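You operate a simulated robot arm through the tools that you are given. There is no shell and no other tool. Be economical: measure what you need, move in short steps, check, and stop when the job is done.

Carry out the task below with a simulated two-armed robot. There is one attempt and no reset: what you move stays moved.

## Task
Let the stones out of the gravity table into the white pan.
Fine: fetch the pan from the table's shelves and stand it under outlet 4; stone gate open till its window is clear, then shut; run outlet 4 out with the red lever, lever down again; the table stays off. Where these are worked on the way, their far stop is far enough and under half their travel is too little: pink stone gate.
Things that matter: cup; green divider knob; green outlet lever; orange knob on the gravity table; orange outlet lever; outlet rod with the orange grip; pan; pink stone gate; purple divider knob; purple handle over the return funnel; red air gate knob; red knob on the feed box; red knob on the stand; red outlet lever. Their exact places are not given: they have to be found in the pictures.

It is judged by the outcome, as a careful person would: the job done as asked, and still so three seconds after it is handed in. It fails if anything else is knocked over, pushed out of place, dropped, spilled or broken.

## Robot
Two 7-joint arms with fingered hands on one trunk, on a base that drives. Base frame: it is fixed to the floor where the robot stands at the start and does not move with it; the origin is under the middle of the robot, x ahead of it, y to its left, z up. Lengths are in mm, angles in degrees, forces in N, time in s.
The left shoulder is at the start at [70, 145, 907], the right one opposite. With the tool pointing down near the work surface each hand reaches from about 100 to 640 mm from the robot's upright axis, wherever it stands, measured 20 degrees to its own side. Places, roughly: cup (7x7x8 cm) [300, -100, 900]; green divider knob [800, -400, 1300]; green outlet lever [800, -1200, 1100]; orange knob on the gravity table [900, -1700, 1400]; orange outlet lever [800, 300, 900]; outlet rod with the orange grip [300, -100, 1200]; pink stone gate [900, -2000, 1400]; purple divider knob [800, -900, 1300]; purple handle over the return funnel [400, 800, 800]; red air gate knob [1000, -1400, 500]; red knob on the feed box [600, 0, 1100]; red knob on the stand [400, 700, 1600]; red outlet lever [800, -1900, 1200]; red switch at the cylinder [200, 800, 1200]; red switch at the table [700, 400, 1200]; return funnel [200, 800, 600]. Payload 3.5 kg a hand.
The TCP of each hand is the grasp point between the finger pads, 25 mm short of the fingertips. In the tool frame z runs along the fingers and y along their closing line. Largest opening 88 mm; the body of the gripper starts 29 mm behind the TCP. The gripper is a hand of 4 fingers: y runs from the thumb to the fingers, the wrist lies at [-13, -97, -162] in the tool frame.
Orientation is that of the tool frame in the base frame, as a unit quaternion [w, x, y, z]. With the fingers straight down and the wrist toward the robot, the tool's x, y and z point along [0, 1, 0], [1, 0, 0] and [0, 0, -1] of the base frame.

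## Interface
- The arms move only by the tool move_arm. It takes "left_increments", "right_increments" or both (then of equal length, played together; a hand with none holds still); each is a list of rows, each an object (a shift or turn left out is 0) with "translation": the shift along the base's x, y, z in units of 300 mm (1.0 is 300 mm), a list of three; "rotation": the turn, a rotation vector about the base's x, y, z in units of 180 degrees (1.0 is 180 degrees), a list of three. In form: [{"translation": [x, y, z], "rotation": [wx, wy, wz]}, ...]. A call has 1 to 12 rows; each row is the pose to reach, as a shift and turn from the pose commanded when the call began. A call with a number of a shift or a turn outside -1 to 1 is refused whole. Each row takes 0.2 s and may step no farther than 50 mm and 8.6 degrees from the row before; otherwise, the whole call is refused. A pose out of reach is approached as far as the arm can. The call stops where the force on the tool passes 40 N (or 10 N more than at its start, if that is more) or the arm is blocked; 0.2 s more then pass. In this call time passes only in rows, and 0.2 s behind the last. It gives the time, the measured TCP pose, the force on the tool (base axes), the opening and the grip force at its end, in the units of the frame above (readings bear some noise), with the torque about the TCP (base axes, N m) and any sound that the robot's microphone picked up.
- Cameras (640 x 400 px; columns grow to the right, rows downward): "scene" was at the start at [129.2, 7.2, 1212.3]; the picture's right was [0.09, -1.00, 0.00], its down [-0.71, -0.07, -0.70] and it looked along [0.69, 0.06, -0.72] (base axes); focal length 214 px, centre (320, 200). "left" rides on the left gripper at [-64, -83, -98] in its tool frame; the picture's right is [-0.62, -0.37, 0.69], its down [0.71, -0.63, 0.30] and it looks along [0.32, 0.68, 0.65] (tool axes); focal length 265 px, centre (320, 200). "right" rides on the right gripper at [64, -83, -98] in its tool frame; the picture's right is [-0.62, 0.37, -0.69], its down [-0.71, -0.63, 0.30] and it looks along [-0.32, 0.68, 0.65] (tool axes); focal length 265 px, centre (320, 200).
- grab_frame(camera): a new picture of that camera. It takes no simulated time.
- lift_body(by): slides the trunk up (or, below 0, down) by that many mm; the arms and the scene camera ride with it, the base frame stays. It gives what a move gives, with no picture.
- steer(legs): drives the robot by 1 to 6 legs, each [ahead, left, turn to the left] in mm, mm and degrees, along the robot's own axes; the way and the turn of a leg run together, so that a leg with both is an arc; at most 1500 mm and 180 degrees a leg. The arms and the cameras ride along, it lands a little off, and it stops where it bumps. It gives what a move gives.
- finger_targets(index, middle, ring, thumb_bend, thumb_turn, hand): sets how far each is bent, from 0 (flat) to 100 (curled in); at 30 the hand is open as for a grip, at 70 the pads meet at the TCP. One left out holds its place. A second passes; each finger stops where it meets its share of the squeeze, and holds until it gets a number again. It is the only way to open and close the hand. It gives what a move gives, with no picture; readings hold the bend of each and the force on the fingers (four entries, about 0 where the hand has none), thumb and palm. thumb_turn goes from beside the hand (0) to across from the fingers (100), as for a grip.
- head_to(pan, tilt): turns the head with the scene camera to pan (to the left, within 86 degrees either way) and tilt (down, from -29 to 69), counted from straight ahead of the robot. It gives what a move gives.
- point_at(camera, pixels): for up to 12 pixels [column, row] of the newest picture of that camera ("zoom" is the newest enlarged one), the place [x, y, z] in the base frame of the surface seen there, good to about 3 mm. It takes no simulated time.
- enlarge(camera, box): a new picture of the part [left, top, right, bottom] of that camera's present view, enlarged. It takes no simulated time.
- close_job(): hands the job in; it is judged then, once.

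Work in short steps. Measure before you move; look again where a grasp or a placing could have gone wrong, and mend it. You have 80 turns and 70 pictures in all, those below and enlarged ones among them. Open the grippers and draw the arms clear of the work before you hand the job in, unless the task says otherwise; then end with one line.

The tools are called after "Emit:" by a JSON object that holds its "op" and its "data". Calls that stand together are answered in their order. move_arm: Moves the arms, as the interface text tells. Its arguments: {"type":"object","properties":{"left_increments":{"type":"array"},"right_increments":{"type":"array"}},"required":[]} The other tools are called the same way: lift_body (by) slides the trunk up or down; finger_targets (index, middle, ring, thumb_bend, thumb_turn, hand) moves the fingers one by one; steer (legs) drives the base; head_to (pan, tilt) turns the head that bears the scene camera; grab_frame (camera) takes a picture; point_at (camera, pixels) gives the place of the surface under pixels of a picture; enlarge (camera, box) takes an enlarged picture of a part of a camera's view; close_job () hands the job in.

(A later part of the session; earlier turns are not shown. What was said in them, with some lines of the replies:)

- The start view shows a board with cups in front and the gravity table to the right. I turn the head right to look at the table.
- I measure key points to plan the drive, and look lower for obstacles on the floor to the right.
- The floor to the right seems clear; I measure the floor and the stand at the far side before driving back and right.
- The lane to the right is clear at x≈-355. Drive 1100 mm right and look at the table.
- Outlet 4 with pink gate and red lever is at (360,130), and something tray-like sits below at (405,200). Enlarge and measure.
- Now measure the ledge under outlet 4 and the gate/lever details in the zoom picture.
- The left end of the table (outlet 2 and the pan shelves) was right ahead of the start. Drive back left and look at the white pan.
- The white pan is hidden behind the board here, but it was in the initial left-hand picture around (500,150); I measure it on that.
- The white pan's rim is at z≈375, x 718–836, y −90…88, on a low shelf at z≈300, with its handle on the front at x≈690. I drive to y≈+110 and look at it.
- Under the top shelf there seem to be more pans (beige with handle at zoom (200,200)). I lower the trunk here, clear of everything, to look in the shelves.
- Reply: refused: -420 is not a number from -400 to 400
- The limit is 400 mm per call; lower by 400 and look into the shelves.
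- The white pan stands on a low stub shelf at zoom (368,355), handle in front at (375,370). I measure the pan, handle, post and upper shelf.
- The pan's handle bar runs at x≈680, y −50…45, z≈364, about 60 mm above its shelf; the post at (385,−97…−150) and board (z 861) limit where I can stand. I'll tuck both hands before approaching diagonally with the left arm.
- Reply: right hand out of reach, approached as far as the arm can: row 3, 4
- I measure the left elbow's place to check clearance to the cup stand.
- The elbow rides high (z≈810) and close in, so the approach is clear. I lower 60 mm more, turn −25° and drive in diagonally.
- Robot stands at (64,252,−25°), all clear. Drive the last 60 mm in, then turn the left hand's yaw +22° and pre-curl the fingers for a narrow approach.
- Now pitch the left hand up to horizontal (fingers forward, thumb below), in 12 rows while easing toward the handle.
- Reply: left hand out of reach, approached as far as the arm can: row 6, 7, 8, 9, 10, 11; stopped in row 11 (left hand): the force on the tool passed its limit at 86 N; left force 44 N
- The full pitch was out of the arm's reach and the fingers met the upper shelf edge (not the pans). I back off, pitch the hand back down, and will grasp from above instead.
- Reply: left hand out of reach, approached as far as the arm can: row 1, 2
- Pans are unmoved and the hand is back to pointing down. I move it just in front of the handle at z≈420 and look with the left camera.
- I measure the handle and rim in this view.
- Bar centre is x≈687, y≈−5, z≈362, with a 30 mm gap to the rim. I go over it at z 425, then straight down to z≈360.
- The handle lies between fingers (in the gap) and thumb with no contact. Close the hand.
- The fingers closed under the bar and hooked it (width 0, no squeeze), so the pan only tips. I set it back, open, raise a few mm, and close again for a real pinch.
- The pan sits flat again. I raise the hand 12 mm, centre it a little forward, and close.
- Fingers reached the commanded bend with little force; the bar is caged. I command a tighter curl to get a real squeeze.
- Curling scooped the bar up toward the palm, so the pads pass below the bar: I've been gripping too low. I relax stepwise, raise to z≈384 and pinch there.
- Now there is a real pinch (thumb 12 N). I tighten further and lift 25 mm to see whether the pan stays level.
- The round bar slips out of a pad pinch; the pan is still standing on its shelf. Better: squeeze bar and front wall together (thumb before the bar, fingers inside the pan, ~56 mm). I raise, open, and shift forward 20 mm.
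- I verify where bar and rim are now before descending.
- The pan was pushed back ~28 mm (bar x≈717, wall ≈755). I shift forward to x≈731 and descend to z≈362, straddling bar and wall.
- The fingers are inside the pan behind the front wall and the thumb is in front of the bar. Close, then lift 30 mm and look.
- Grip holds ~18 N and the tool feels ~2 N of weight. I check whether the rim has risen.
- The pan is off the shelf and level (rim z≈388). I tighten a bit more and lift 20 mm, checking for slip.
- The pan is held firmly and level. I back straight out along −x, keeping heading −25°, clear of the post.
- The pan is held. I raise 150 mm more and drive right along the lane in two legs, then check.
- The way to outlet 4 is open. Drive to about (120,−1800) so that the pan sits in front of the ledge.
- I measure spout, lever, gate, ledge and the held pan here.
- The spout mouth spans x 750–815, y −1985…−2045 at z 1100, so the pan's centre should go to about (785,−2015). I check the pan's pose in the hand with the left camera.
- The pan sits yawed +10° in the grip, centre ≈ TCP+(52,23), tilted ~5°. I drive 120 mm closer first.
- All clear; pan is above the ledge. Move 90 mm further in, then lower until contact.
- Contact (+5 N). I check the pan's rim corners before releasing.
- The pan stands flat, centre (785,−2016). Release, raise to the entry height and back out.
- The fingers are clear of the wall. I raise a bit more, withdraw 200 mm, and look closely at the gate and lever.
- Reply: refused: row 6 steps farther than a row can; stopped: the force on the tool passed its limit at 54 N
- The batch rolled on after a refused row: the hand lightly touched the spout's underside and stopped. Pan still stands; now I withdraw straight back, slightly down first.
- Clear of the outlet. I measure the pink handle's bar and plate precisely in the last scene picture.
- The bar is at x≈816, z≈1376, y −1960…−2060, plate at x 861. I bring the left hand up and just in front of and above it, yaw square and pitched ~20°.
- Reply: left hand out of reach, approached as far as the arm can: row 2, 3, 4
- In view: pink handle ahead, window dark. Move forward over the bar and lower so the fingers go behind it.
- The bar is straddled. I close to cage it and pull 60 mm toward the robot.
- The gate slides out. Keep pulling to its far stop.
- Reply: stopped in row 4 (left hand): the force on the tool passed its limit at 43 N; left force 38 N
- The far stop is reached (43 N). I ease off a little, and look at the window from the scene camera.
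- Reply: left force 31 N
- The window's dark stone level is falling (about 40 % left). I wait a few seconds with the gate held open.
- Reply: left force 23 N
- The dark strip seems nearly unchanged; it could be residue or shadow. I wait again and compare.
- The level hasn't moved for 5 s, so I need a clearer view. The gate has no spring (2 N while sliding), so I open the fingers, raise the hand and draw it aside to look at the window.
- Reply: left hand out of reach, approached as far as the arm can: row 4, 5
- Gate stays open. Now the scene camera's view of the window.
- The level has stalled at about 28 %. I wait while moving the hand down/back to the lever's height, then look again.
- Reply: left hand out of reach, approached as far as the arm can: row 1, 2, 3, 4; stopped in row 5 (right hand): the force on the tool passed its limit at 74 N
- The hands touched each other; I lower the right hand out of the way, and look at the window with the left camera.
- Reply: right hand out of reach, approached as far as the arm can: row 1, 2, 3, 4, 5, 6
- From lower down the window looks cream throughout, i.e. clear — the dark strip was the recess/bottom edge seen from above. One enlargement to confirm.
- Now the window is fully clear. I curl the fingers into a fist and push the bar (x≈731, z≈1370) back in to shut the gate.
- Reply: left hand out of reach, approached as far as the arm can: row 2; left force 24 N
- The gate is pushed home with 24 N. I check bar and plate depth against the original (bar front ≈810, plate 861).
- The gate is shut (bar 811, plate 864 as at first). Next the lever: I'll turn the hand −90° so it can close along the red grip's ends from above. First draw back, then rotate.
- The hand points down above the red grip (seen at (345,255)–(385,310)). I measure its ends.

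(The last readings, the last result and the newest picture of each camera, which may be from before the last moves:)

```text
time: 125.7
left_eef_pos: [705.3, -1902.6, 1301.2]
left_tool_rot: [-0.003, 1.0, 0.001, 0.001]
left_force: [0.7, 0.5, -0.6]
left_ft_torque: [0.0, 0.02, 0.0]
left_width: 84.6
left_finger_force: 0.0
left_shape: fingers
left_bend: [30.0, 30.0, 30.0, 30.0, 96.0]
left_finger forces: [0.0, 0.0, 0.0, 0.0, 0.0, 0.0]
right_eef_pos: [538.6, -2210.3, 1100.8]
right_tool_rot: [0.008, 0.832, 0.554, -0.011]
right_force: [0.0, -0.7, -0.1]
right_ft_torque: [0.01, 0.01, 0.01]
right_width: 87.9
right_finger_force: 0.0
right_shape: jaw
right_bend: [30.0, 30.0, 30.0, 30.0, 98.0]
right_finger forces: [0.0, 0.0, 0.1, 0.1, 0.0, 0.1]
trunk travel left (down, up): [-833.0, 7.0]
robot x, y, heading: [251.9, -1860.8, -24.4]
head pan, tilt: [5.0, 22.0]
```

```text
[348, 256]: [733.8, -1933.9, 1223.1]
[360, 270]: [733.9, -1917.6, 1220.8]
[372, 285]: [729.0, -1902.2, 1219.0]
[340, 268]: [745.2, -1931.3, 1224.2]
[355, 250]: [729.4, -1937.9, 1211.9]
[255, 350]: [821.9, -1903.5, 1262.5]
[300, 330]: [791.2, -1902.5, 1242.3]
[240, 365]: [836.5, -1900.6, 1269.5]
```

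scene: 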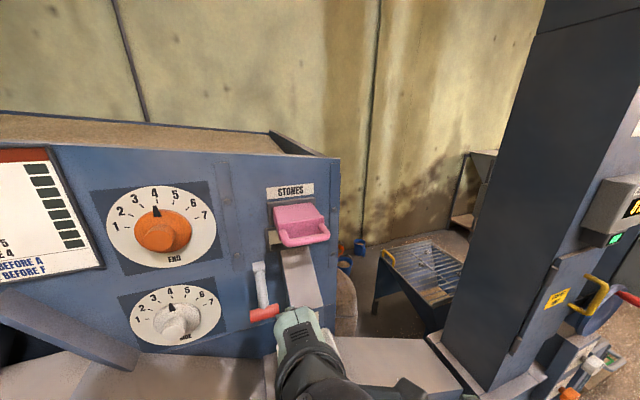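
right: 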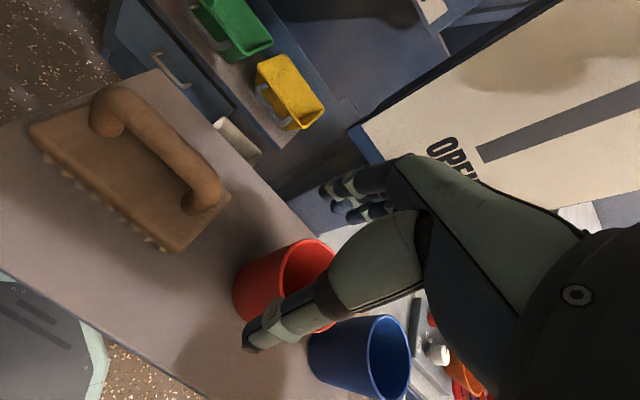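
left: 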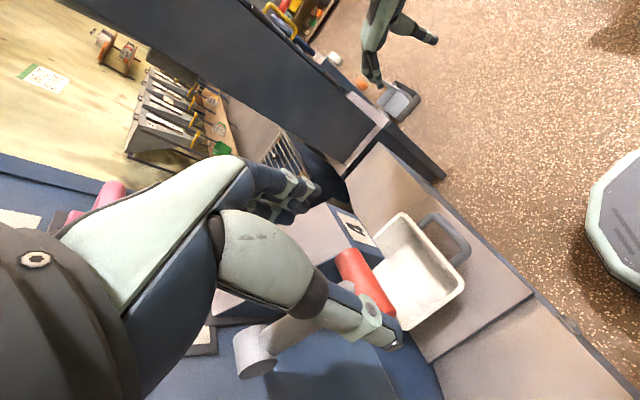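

Grip centre ≈ (738,−1910,1214). I move over it and lower to z≈1204, then close underneath.

Emit:
{"op": "move_arm", "data": {"left_increments": [{"translation": [0.107, -0.023, 0]}, {"translation": [0.107, -0.023, -0.08]}, {"translation": [0.107, -0.023, -0.16]}, {"translation": [0.107, -0.023, -0.24]}, {"translation": [0.107, -0.023, -0.32]}]}}

Emit:
{"op": "finger_targets", "data": {"hand": "left", "index": 70, "middle": 70, "ring": 70, "thumb_bend": 70}}

Emit:
{"op": "grab_frame", "data": {"camera": "left"}}

```text
time: 126.9
left_eef_pos: [735.4, -1909.4, 1206.8]
left_tool_rot: [-0.001, 1.0, 0.002, 0.003]
left_force: [-2.4, -1.6, 10.3]
left_ft_torque: [-0.03, 0.01, 0.0]
left_width: 93.8
left_finger_force: 4.9
left_shape: fingers
left_bend: [27.0, 30.0, 30.0, 26.0, 95.0]
left_finger forces: [5.7, 0.0, 0.1, 0.0, 4.5, 0.0]
right_eef_pos: [533.7, -2210.2, 1102.0]
right_tool_rot: [0.008, 0.832, 0.554, -0.01]
right_force: [-0.2, -0.5, 0.1]
right_ft_torque: [0.01, 0.0, -0.01]
right_width: 87.9
right_finger_force: 0.0
right_shape: jaw
right_bend: [30.0, 30.0, 30.0, 30.0, 98.0]
right_finger forces: [0.1, 0.0, 0.1, 0.0, 0.0, 0.0]
trunk travel left (down, up): [-833.0, 7.0]
robot x, y, heading: [252.9, -1862.6, -24.1]
head pan, tilt: [5.0, 22.0]
```

```text
time: 127.9
left_eef_pos: [732.6, -1906.6, 1205.7]
left_tool_rot: [-0.002, 1.0, 0.003, 0.001]
left_force: [-12.9, 3.2, 8.6]
left_ft_torque: [0.16, -0.09, -0.2]
left_width: 46.8
left_finger_force: 32.9
left_shape: fingers
left_bend: [57.0, 40.0, 70.0, 50.0, 97.0]
left_finger forces: [15.8, 21.3, 0.4, 0.0, 29.7, 0.0]
right_eef_pos: [531.5, -2209.2, 1101.9]
right_tool_rot: [0.008, 0.832, 0.554, -0.01]
right_force: [0.2, 0.0, 0.2]
right_ft_torque: [0.02, 0.03, 0.01]
right_width: 88.0
right_finger_force: 0.1
right_shape: jaw
right_bend: [30.0, 30.0, 30.0, 30.0, 98.0]
right_finger forces: [0.1, 0.0, 0.0, 0.0, 0.1, 0.0]
trunk travel left (down, up): [-833.0, 7.0]
robot x, y, heading: [246.0, -1861.8, -24.1]
head pan, tilt: [5.0, 22.0]
```

```text
7 pictures are left
```

left: 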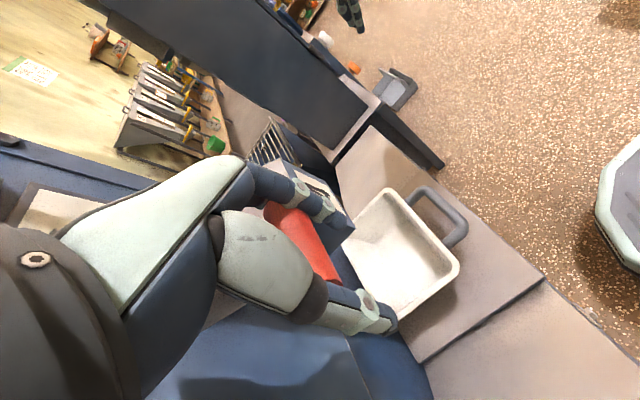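

The grip holds the red bar (33 N). I lift it along its arc, watching the force.

Emit:
{"op": "move_arm", "data": {"left_increments": [{"translation": [-0.02, 0, 0.042]}, {"translation": [-0.035, 0, 0.083]}, {"translation": [-0.043, 0, 0.128]}, {"translation": [-0.047, 0, 0.173]}, {"translation": [-0.043, 0, 0.218]}, {"translation": [-0.035, 0, 0.263]}]}}

Emit:
{"op": "grab_frame", "data": {"camera": "left"}}

```text
time: 129.3
left_eef_pos: [726.9, -1912.2, 1283.8]
left_tool_rot: [-0.003, 1.0, 0.003, 0.002]
left_force: [-4.0, -2.7, -3.1]
left_ft_torque: [0.36, 0.3, 0.54]
left_width: 10.1
left_finger_force: 22.6
left_shape: fingers
left_bend: [68.0, 45.0, 70.0, 66.0, 94.0]
left_finger forces: [7.5, 15.0, 11.0, 0.1, 11.5, 0.0]
right_eef_pos: [537.4, -2211.7, 1099.4]
right_tool_rot: [0.007, 0.832, 0.554, -0.011]
right_force: [-0.3, 0.5, 0.6]
right_ft_torque: [0.02, -0.01, 0.0]
right_width: 87.8
right_finger_force: 0.0
right_shape: jaw
right_bend: [30.0, 30.0, 30.0, 30.0, 98.0]
right_finger forces: [0.0, 0.1, 0.1, 0.2, 0.0, 0.0]
trunk travel left (down, up): [-833.0, 7.0]
robot x, y, heading: [250.1, -1863.0, -24.2]
head pan, tilt: [5.0, 22.0]
```

```text
6 pictures are left
```

left: 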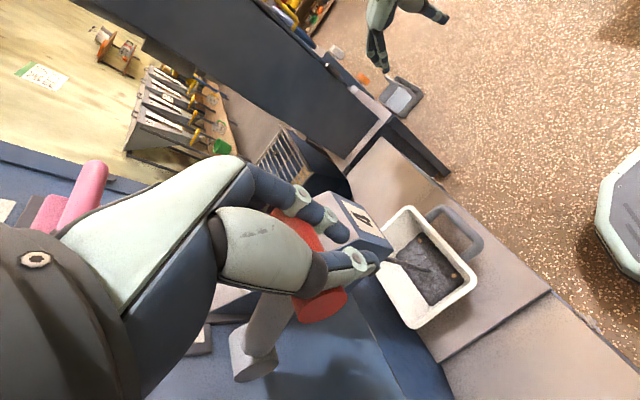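

Stones are falling into the pan. I raise the lever a bit further and wait for the outlet to run out.

Emit:
{"op": "move_arm", "data": {"left_increments": [{"translation": [0.015, 0, 0.04]}, {"translation": [0.035, 0, 0.084]}, {"translation": [0.035, 0, 0.084]}, {"translation": [0.035, 0, 0.084]}, {"translation": [0.035, 0, 0.084]}, {"translation": [0.035, 0, 0.084]}, {"translation": [0.035, 0, 0.084]}, {"translation": [0.035, 0, 0.084]}, {"translation": [0.035, 0, 0.084]}, {"translation": [0.035, 0, 0.084]}, {"translation": [0.035, 0, 0.084]}, {"translation": [0.035, 0, 0.084]}]}}

Emit:
{"op": "move_arm", "data": {"left_increments": [{"translation": [0, 0, 0]}, {"translation": [0, 0, 0]}, {"translation": [0, 0, 0]}, {"translation": [0, 0, 0]}, {"translation": [0, 0, 0]}, {"translation": [0, 0, 0]}, {"translation": [0, 0, 0]}, {"translation": [0, 0, 0]}, {"translation": [0, 0, 0]}, {"translation": [0, 0, 0]}, {"translation": [0, 0, 0]}, {"translation": [0, 0, 0]}]}}

Emit:
{"op": "grab_frame", "data": {"camera": "left"}}

```text
time: 131.9
left_eef_pos: [737.7, -1911.7, 1307.7]
left_tool_rot: [-0.004, 1.0, 0.001, 0.0]
left_force: [-2.5, -6.4, -5.1]
left_ft_torque: [0.32, 0.61, 0.66]
left_width: 5.1
left_finger_force: 27.5
left_shape: fingers
left_bend: [70.0, 45.0, 70.0, 68.0, 95.0]
left_finger forces: [3.8, 14.8, 25.0, 0.0, 11.2, 0.0]
right_eef_pos: [537.5, -2212.5, 1099.9]
right_tool_rot: [0.006, 0.832, 0.554, -0.011]
right_force: [0.3, -0.2, 0.4]
right_ft_torque: [-0.01, 0.0, 0.0]
right_width: 88.1
right_finger_force: 0.1
right_shape: jaw
right_bend: [30.0, 30.0, 30.0, 30.0, 98.0]
right_finger forces: [0.0, 0.1, 0.0, 0.0, 0.1, 0.0]
trunk travel left (down, up): [-833.0, 7.0]
robot x, y, heading: [248.7, -1864.4, -24.1]
head pan, tilt: [5.0, 22.0]
```

```text
time: 134.5
left_eef_pos: [737.6, -1911.7, 1306.4]
left_tool_rot: [-0.003, 1.0, 0.002, 0.001]
left_force: [-1.6, -6.1, -5.4]
left_ft_torque: [0.34, 0.6, 0.67]
left_width: 5.1
left_finger_force: 27.5
left_shape: fingers
left_bend: [70.0, 45.0, 70.0, 68.0, 95.0]
left_finger forces: [3.8, 14.7, 24.8, 0.0, 11.2, 0.1]
right_eef_pos: [537.2, -2212.8, 1099.5]
right_tool_rot: [0.006, 0.833, 0.554, -0.011]
right_force: [0.2, 0.2, 0.1]
right_ft_torque: [0.02, 0.04, -0.01]
right_width: 88.0
right_finger_force: 0.2
right_shape: jaw
right_bend: [30.0, 30.0, 30.0, 30.0, 98.0]
right_finger forces: [0.0, 0.0, 0.0, 0.0, 0.0, 0.0]
trunk travel left (down, up): [-833.0, 7.0]
robot x, y, heading: [252.3, -1860.5, -24.3]
head pan, tilt: [5.0, 22.0]
```

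```text
5 pictures are left
```

left: 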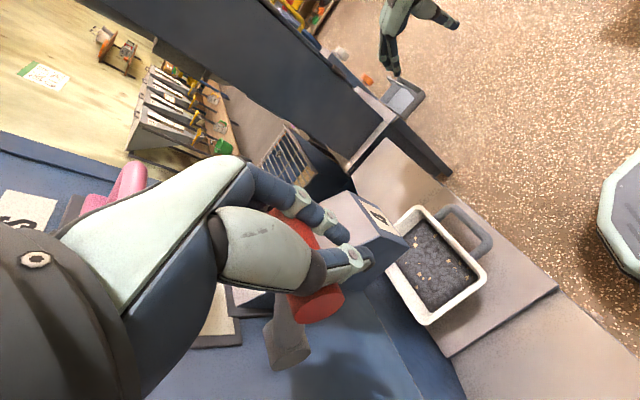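

The pan is filling well below its rim. Wait ~8 s more to be sure outlet 4 is run out, then look.

Emit:
{"op": "move_arm", "data": {"left_increments": [{"translation": [0, 0, 0]}, {"translation": [0, 0, 0]}, {"translation": [0, 0, 0]}, {"translation": [0, 0, 0]}, {"translation": [0, 0, 0]}, {"translation": [0, 0, 0]}, {"translation": [0, 0, 0]}, {"translation": [0, 0, 0]}, {"translation": [0, 0, 0]}, {"translation": [0, 0, 0]}, {"translation": [0, 0, 0]}, {"translation": [0, 0, 0]}]}}

Emit:
{"op": "move_arm", "data": {"left_increments": [{"translation": [0, 0, 0]}, {"translation": [0, 0, 0]}, {"translation": [0, 0, 0]}, {"translation": [0, 0, 0]}, {"translation": [0, 0, 0]}, {"translation": [0, 0, 0]}, {"translation": [0, 0, 0]}, {"translation": [0, 0, 0]}, {"translation": [0, 0, 0]}, {"translation": [0, 0, 0]}, {"translation": [0, 0, 0]}, {"translation": [0, 0, 0]}]}}

Emit:
{"op": "move_arm", "data": {"left_increments": [{"translation": [0, 0, 0]}, {"translation": [0, 0, 0]}, {"translation": [0, 0, 0]}, {"translation": [0, 0, 0]}, {"translation": [0, 0, 0]}, {"translation": [0, 0, 0]}, {"translation": [0, 0, 0]}, {"translation": [0, 0, 0]}, {"translation": [0, 0, 0]}, {"translation": [0, 0, 0]}, {"translation": [0, 0, 0]}, {"translation": [0, 0, 0]}]}}

Emit:
{"op": "enlarge", "data": {"camera": "left", "box": [220, 140, 520, 340]}}

```text
time: 137.1
left_eef_pos: [737.4, -1912.5, 1307.2]
left_tool_rot: [-0.003, 1.0, 0.002, 0.0]
left_force: [-1.6, -5.9, -4.8]
left_ft_torque: [0.33, 0.55, 0.62]
left_width: 5.2
left_finger_force: 27.0
left_shape: fingers
left_bend: [70.0, 45.0, 70.0, 68.0, 95.0]
left_finger forces: [3.8, 14.7, 24.6, 0.1, 11.1, 0.0]
right_eef_pos: [535.9, -2212.4, 1098.5]
right_tool_rot: [0.007, 0.832, 0.555, -0.011]
right_force: [-0.4, 0.8, -0.3]
right_ft_torque: [0.03, -0.02, 0.02]
right_width: 88.1
right_finger_force: 0.1
right_shape: jaw
right_bend: [30.0, 30.0, 30.0, 30.0, 98.0]
right_finger forces: [0.0, 0.1, 0.0, 0.1, 0.1, 0.0]
trunk travel left (down, up): [-833.0, 7.0]
robot x, y, heading: [252.1, -1862.3, -24.2]
head pan, tilt: [5.0, 22.0]
```

```text
time: 139.7
left_eef_pos: [738.2, -1912.2, 1309.1]
left_tool_rot: [-0.003, 1.0, 0.001, 0.001]
left_force: [-2.3, -5.6, -4.1]
left_ft_torque: [0.34, 0.55, 0.62]
left_width: 4.9
left_finger_force: 27.0
left_shape: fingers
left_bend: [70.0, 45.0, 70.0, 68.0, 95.0]
left_finger forces: [3.8, 14.7, 24.3, 0.1, 11.2, 0.0]
right_eef_pos: [537.6, -2212.1, 1099.3]
right_tool_rot: [0.006, 0.833, 0.554, -0.011]
right_force: [0.1, -0.9, -0.4]
right_ft_torque: [0.04, 0.0, -0.02]
right_width: 88.2
right_finger_force: 0.1
right_shape: jaw
right_bend: [30.0, 30.0, 30.0, 30.0, 98.0]
right_finger forces: [0.0, 0.0, 0.1, 0.1, 0.0, 0.0]
trunk travel left (down, up): [-833.0, 7.0]
robot x, y, heading: [250.2, -1860.5, -24.4]
head pan, tilt: [5.0, 22.0]
```

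```text
time: 142.3
left_eef_pos: [737.2, -1912.5, 1307.4]
left_tool_rot: [-0.004, 1.0, 0.001, 0.001]
left_force: [-1.9, -5.7, -4.4]
left_ft_torque: [0.3, 0.53, 0.63]
left_width: 5.0
left_finger_force: 26.7
left_shape: fingers
left_bend: [70.0, 45.0, 70.0, 68.0, 95.0]
left_finger forces: [3.8, 14.6, 24.1, 0.0, 11.1, 0.0]
right_eef_pos: [537.8, -2211.6, 1100.1]
right_tool_rot: [0.006, 0.832, 0.555, -0.012]
right_force: [0.4, 0.2, 0.4]
right_ft_torque: [0.01, 0.02, -0.03]
right_width: 88.2
right_finger_force: 0.0
right_shape: jaw
right_bend: [30.0, 30.0, 30.0, 30.0, 98.0]
right_finger forces: [0.1, 0.0, 0.1, 0.1, 0.0, 0.0]
trunk travel left (down, up): [-833.0, 7.0]
robot x, y, heading: [252.7, -1861.0, -24.5]
head pan, tilt: [5.0, 22.0]
```

```text
2.00 times, centred on (370, 240) of left
```

zoom: 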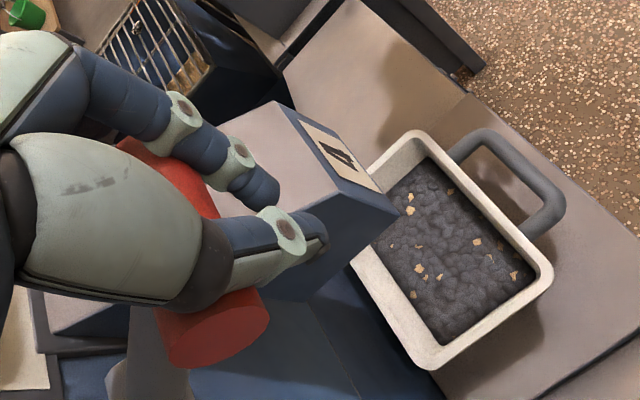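

The stream has stopped, stones level in the pan. Now bring the lever down along the same arc to its stop.

Emit:
{"op": "move_arm", "data": {"left_increments": [{"translation": [-0.02, 0, -0.042]}, {"translation": [-0.035, 0, -0.084]}, {"translation": [-0.043, 0, -0.129]}, {"translation": [-0.047, 0, -0.174]}, {"translation": [-0.043, 0, -0.22]}, {"translation": [-0.035, 0, -0.264]}, {"translation": [-0.02, 0, -0.305]}, {"translation": [0, 0, -0.347]}, {"translation": [0.01, 0, -0.37]}, {"translation": [0.015, 0, -0.39]}]}}

Emit:
{"op": "grab_frame", "data": {"camera": "left"}}

```text
time: 144.5
left_eef_pos: [730.9, -1913.4, 1199.9]
left_tool_rot: [0.002, 1.0, -0.001, 0.007]
left_force: [-21.4, -5.7, 28.5]
left_ft_torque: [-0.62, -0.6, 0.23]
left_width: 3.8
left_finger_force: 25.4
left_shape: fingers
left_bend: [70.0, 46.0, 70.0, 69.0, 93.0]
left_finger forces: [9.2, 17.3, 5.8, 0.1, 17.9, 0.0]
right_eef_pos: [529.1, -2210.6, 1102.9]
right_tool_rot: [0.009, 0.832, 0.555, -0.008]
right_force: [-0.1, 0.0, 0.6]
right_ft_torque: [-0.04, 0.05, 0.01]
right_width: 87.6
right_finger_force: 0.1
right_shape: jaw
right_bend: [30.0, 30.0, 30.0, 30.0, 98.0]
right_finger forces: [0.1, 0.0, 0.1, 0.1, 0.0, 0.0]
trunk travel left (down, up): [-833.0, 7.0]
robot x, y, heading: [251.9, -1859.9, -24.3]
head pan, tilt: [5.0, 22.0]
```

```text
3 pictures are left
```

left: 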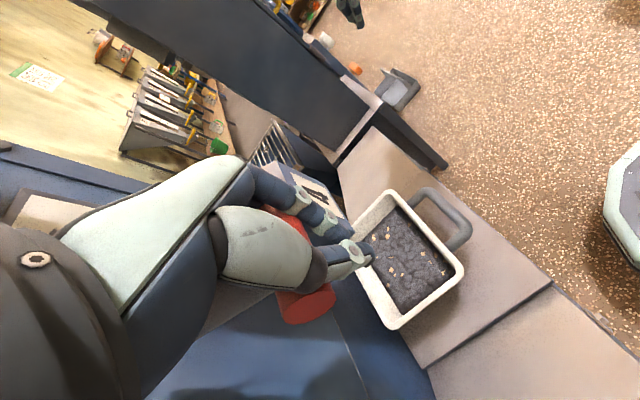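

The lever is pressed down against its stop (28 N). I check the red bar's height, then release.

Emit:
{"op": "point_at", "data": {"camera": "left", "pixels": [[290, 305], [305, 300], [320, 290], [310, 315], [280, 210]]}}

Emit:
{"op": "finger_targets", "data": {"hand": "left", "index": 28, "middle": 28, "ring": 28, "thumb_bend": 26, "thumb_turn": 98}}

```text
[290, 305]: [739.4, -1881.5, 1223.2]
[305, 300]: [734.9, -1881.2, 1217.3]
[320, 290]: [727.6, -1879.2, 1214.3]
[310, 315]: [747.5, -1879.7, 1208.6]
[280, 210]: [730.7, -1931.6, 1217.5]
```

```text
time: 145.5
left_eef_pos: [732.3, -1916.8, 1195.9]
left_tool_rot: [-0.004, 1.0, 0.0, 0.004]
left_force: [-25.1, -16.2, 3.1]
left_ft_torque: [0.32, -0.49, 0.86]
left_width: 80.0
left_finger_force: 13.1
left_shape: fingers
left_bend: [28.0, 28.0, 28.0, 31.0, 90.0]
left_finger forces: [0.1, 0.0, 0.0, 0.1, 26.2, 0.0]
right_eef_pos: [531.3, -2214.1, 1101.5]
right_tool_rot: [0.006, 0.832, 0.555, -0.008]
right_force: [-0.5, 0.3, 0.4]
right_ft_torque: [0.0, -0.01, -0.02]
right_width: 88.0
right_finger_force: 0.0
right_shape: jaw
right_bend: [30.0, 30.0, 30.0, 30.0, 98.0]
right_finger forces: [0.0, 0.0, 0.0, 0.0, 0.0, 0.0]
trunk travel left (down, up): [-833.0, 7.0]
robot x, y, heading: [251.7, -1860.3, -24.4]
head pan, tilt: [5.0, 22.0]
```

Lever is at its original height, but the thumb still presses (26 N). I shift slightly left and back to free it before raising.

Emit:
{"op": "move_arm", "data": {"left_increments": [{"translation": [-0.02, 0.015, 0.01]}, {"translation": [-0.04, 0.03, 0.015]}, {"translation": [-0.04, 0.03, 0.015]}]}}

Emit:
{"op": "grab_frame", "data": {"camera": "left"}}

```text
time: 146.3
left_eef_pos: [731.4, -1902.9, 1198.1]
left_tool_rot: [-0.003, 1.0, 0.003, 0.003]
left_force: [-0.4, -12.0, 2.1]
left_ft_torque: [0.14, 0.01, -0.05]
left_width: 92.9
left_finger_force: 5.4
left_shape: fingers
left_bend: [26.0, 28.0, 28.0, 26.0, 98.0]
left_finger forces: [4.1, 7.4, 0.1, 0.0, 0.1, 0.1]
right_eef_pos: [537.7, -2212.9, 1099.1]
right_tool_rot: [0.007, 0.831, 0.556, -0.011]
right_force: [-1.0, -0.2, -1.4]
right_ft_torque: [0.01, 0.0, 0.01]
right_width: 88.1
right_finger_force: 0.0
right_shape: jaw
right_bend: [30.0, 30.0, 30.0, 30.0, 98.0]
right_finger forces: [0.0, 0.0, 0.0, 0.1, 0.0, 0.0]
trunk travel left (down, up): [-833.0, 7.0]
robot x, y, heading: [251.5, -1862.8, -24.3]
head pan, tilt: [5.0, 22.0]
```

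```text
2 pictures are left
```

left: 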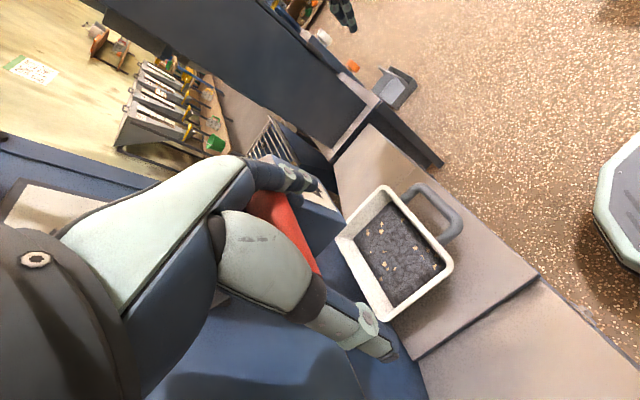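

The thumb is free now and the fingers touch the other end lightly. I open the fingers wider, centre by −5 mm, and raise.

Emit:
{"op": "finger_targets", "data": {"hand": "left", "index": 18, "middle": 18, "ring": 18, "thumb_bend": 20}}

Emit:
{"op": "move_arm", "data": {"left_increments": [{"translation": [0, -0.015, 0]}, {"translation": [0, -0.015, 0.06]}, {"translation": [0, -0.015, 0.13]}, {"translation": [0, -0.015, 0.22]}, {"translation": [0, -0.015, 0.33]}]}}

```text
time: 147.3
left_eef_pos: [730.7, -1902.8, 1197.2]
left_tool_rot: [-0.003, 1.0, 0.002, 0.001]
left_force: [1.5, -5.0, 2.4]
left_ft_torque: [0.02, 0.06, 0.05]
left_width: 105.3
left_finger_force: 2.1
left_shape: fingers
left_bend: [18.0, 18.0, 18.0, 20.0, 98.0]
left_finger forces: [0.5, 4.3, 0.1, 0.0, 0.0, 0.0]
right_eef_pos: [537.9, -2211.0, 1100.5]
right_tool_rot: [0.006, 0.832, 0.555, -0.011]
right_force: [-0.2, -0.5, 1.1]
right_ft_torque: [-0.05, -0.01, 0.01]
right_width: 88.2
right_finger_force: 0.0
right_shape: jaw
right_bend: [30.0, 30.0, 30.0, 30.0, 98.0]
right_finger forces: [0.1, 0.0, 0.0, 0.0, 0.0, 0.1]
trunk travel left (down, up): [-833.0, 7.0]
robot x, y, heading: [251.2, -1858.9, -24.1]
head pan, tilt: [5.0, 22.0]
```

```text
time: 148.5
left_eef_pos: [729.7, -1903.8, 1295.4]
left_tool_rot: [-0.002, 1.0, 0.001, 0.001]
left_force: [0.1, -0.3, 0.2]
left_ft_torque: [0.0, 0.02, -0.02]
left_width: 105.6
left_finger_force: 0.1
left_shape: fingers
left_bend: [18.0, 18.0, 18.0, 20.0, 98.0]
left_finger forces: [0.0, 0.0, 0.1, 0.0, 0.0, 0.0]
right_eef_pos: [536.3, -2211.2, 1101.3]
right_tool_rot: [0.007, 0.833, 0.554, -0.011]
right_force: [0.7, 0.5, 1.0]
right_ft_torque: [-0.01, 0.01, 0.02]
right_width: 88.2
right_finger_force: 0.0
right_shape: jaw
right_bend: [30.0, 30.0, 30.0, 30.0, 98.0]
right_finger forces: [0.0, 0.1, 0.0, 0.1, 0.1, 0.1]
trunk travel left (down, up): [-833.0, 7.0]
robot x, y, heading: [253.9, -1861.8, -24.2]
head pan, tilt: [5.0, 22.0]
```

The hand is free above the lever. I back the base straight away 250 mm and take a final look.

Emit:
{"op": "steer", "data": {"legs": [[-228, -103, 0]]}}

Emit:
{"op": "head_to", "data": {"pan": 2, "tilt": 28}}

Emit:
{"op": "grab_frame", "data": {"camera": "scene"}}

```text
time: 150.3
left_eef_pos: [486.6, -1908.4, 1293.9]
left_tool_rot: [-0.002, 1.0, 0.002, -0.002]
left_force: [0.4, -0.3, 0.3]
left_ft_torque: [0.04, 0.01, 0.0]
left_width: 105.4
left_finger_force: 0.1
left_shape: fingers
left_bend: [18.0, 18.0, 18.0, 20.0, 98.0]
left_finger forces: [0.0, 0.0, 0.0, 0.0, 0.0, 0.0]
right_eef_pos: [293.6, -2212.9, 1099.7]
right_tool_rot: [0.006, 0.832, 0.554, -0.013]
right_force: [0.7, 0.2, 0.4]
right_ft_torque: [-0.02, 0.01, -0.01]
right_width: 88.3
right_finger_force: 0.0
right_shape: jaw
right_bend: [30.0, 30.0, 30.0, 30.0, 98.0]
right_finger forces: [0.0, 0.1, 0.1, 0.0, 0.1, 0.0]
trunk travel left (down, up): [-833.0, 7.0]
robot x, y, heading: [4.8, -1867.1, -24.3]
head pan, tilt: [5.0, 22.0]
```

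```text
time: 151.0
left_eef_pos: [484.3, -1908.2, 1293.7]
left_tool_rot: [-0.003, 1.0, 0.002, 0.0]
left_force: [-0.1, -0.9, -0.4]
left_ft_torque: [0.02, -0.02, 0.02]
left_width: 105.6
left_finger_force: 0.0
left_shape: fingers
left_bend: [18.0, 18.0, 18.0, 20.0, 98.0]
left_finger forces: [0.0, 0.0, 0.1, 0.0, 0.0, 0.1]
right_eef_pos: [291.1, -2213.2, 1101.2]
right_tool_rot: [0.007, 0.832, 0.554, -0.012]
right_force: [0.3, -0.2, 1.0]
right_ft_torque: [-0.01, 0.03, -0.01]
right_width: 87.9
right_finger_force: 0.1
right_shape: jaw
right_bend: [30.0, 30.0, 30.0, 30.0, 98.0]
right_finger forces: [0.0, 0.1, 0.1, 0.0, 0.0, 0.0]
trunk travel left (down, up): [-833.0, 7.0]
robot x, y, heading: [4.5, -1863.6, -24.3]
head pan, tilt: [2.0, 28.0]
```

```text
1 pictures are left
```

scene: 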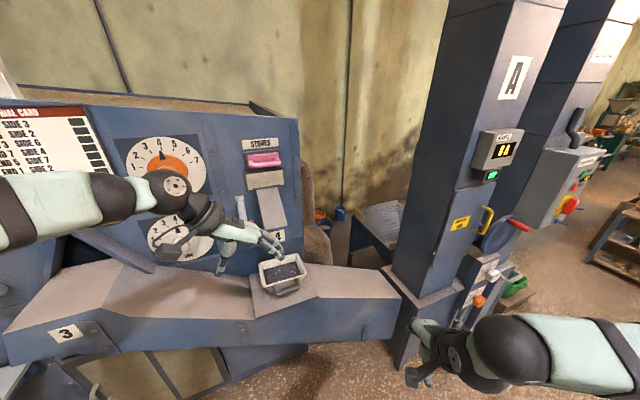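

Gate shut, window clear, stones in the pan; the lever is half hidden by the hand, so I use the last picture to check it.

Emit:
{"op": "move_arm", "data": {"left_increments": [{"translation": [-0.1, 0.1, 0]}, {"translation": [-0.15, 0.2, -0.05]}, {"translation": [-0.15, 0.33, -0.1]}, {"translation": [-0.15, 0.45, -0.15]}]}}

Emit:
{"op": "enlarge", "data": {"camera": "scene", "box": [180, 120, 340, 310]}}

```text
time: 152.0
left_eef_pos: [437.2, -1773.1, 1249.0]
left_tool_rot: [-0.002, 1.0, 0.002, 0.001]
left_force: [0.4, 0.0, -1.2]
left_ft_torque: [0.03, -0.03, 0.02]
left_width: 105.7
left_finger_force: 0.1
left_shape: fingers
left_bend: [18.0, 18.0, 18.0, 20.0, 98.0]
left_finger forces: [0.0, 0.0, 0.1, 0.0, 0.0, 0.1]
right_eef_pos: [291.9, -2212.8, 1099.5]
right_tool_rot: [0.008, 0.832, 0.554, -0.013]
right_force: [0.6, -0.8, -1.0]
right_ft_torque: [-0.03, 0.0, -0.02]
right_width: 88.1
right_finger_force: 0.0
right_shape: jaw
right_bend: [30.0, 30.0, 30.0, 30.0, 98.0]
right_finger forces: [0.0, 0.0, 0.0, 0.0, 0.0, 0.0]
trunk travel left (down, up): [-833.0, 7.0]
robot x, y, heading: [5.2, -1864.1, -24.2]
head pan, tilt: [2.0, 28.0]
```

```text
2.11 times, centred on (260, 215) of scene
```

zoom: 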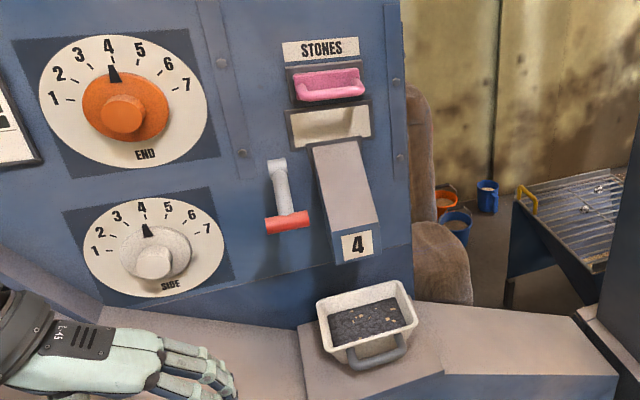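

The lever is down, the gate is shut with its window clear, and the stones are in the pan under outlet 4. The arms are clear, so I hand in.

Emit:
{"op": "close_job", "data": {}}

```text
The job is handed in.
```

The stones are out of the gravity table and in the white pan under outlet 4, with the stone gate shut on a clear window, the red lever down again and the table left off.
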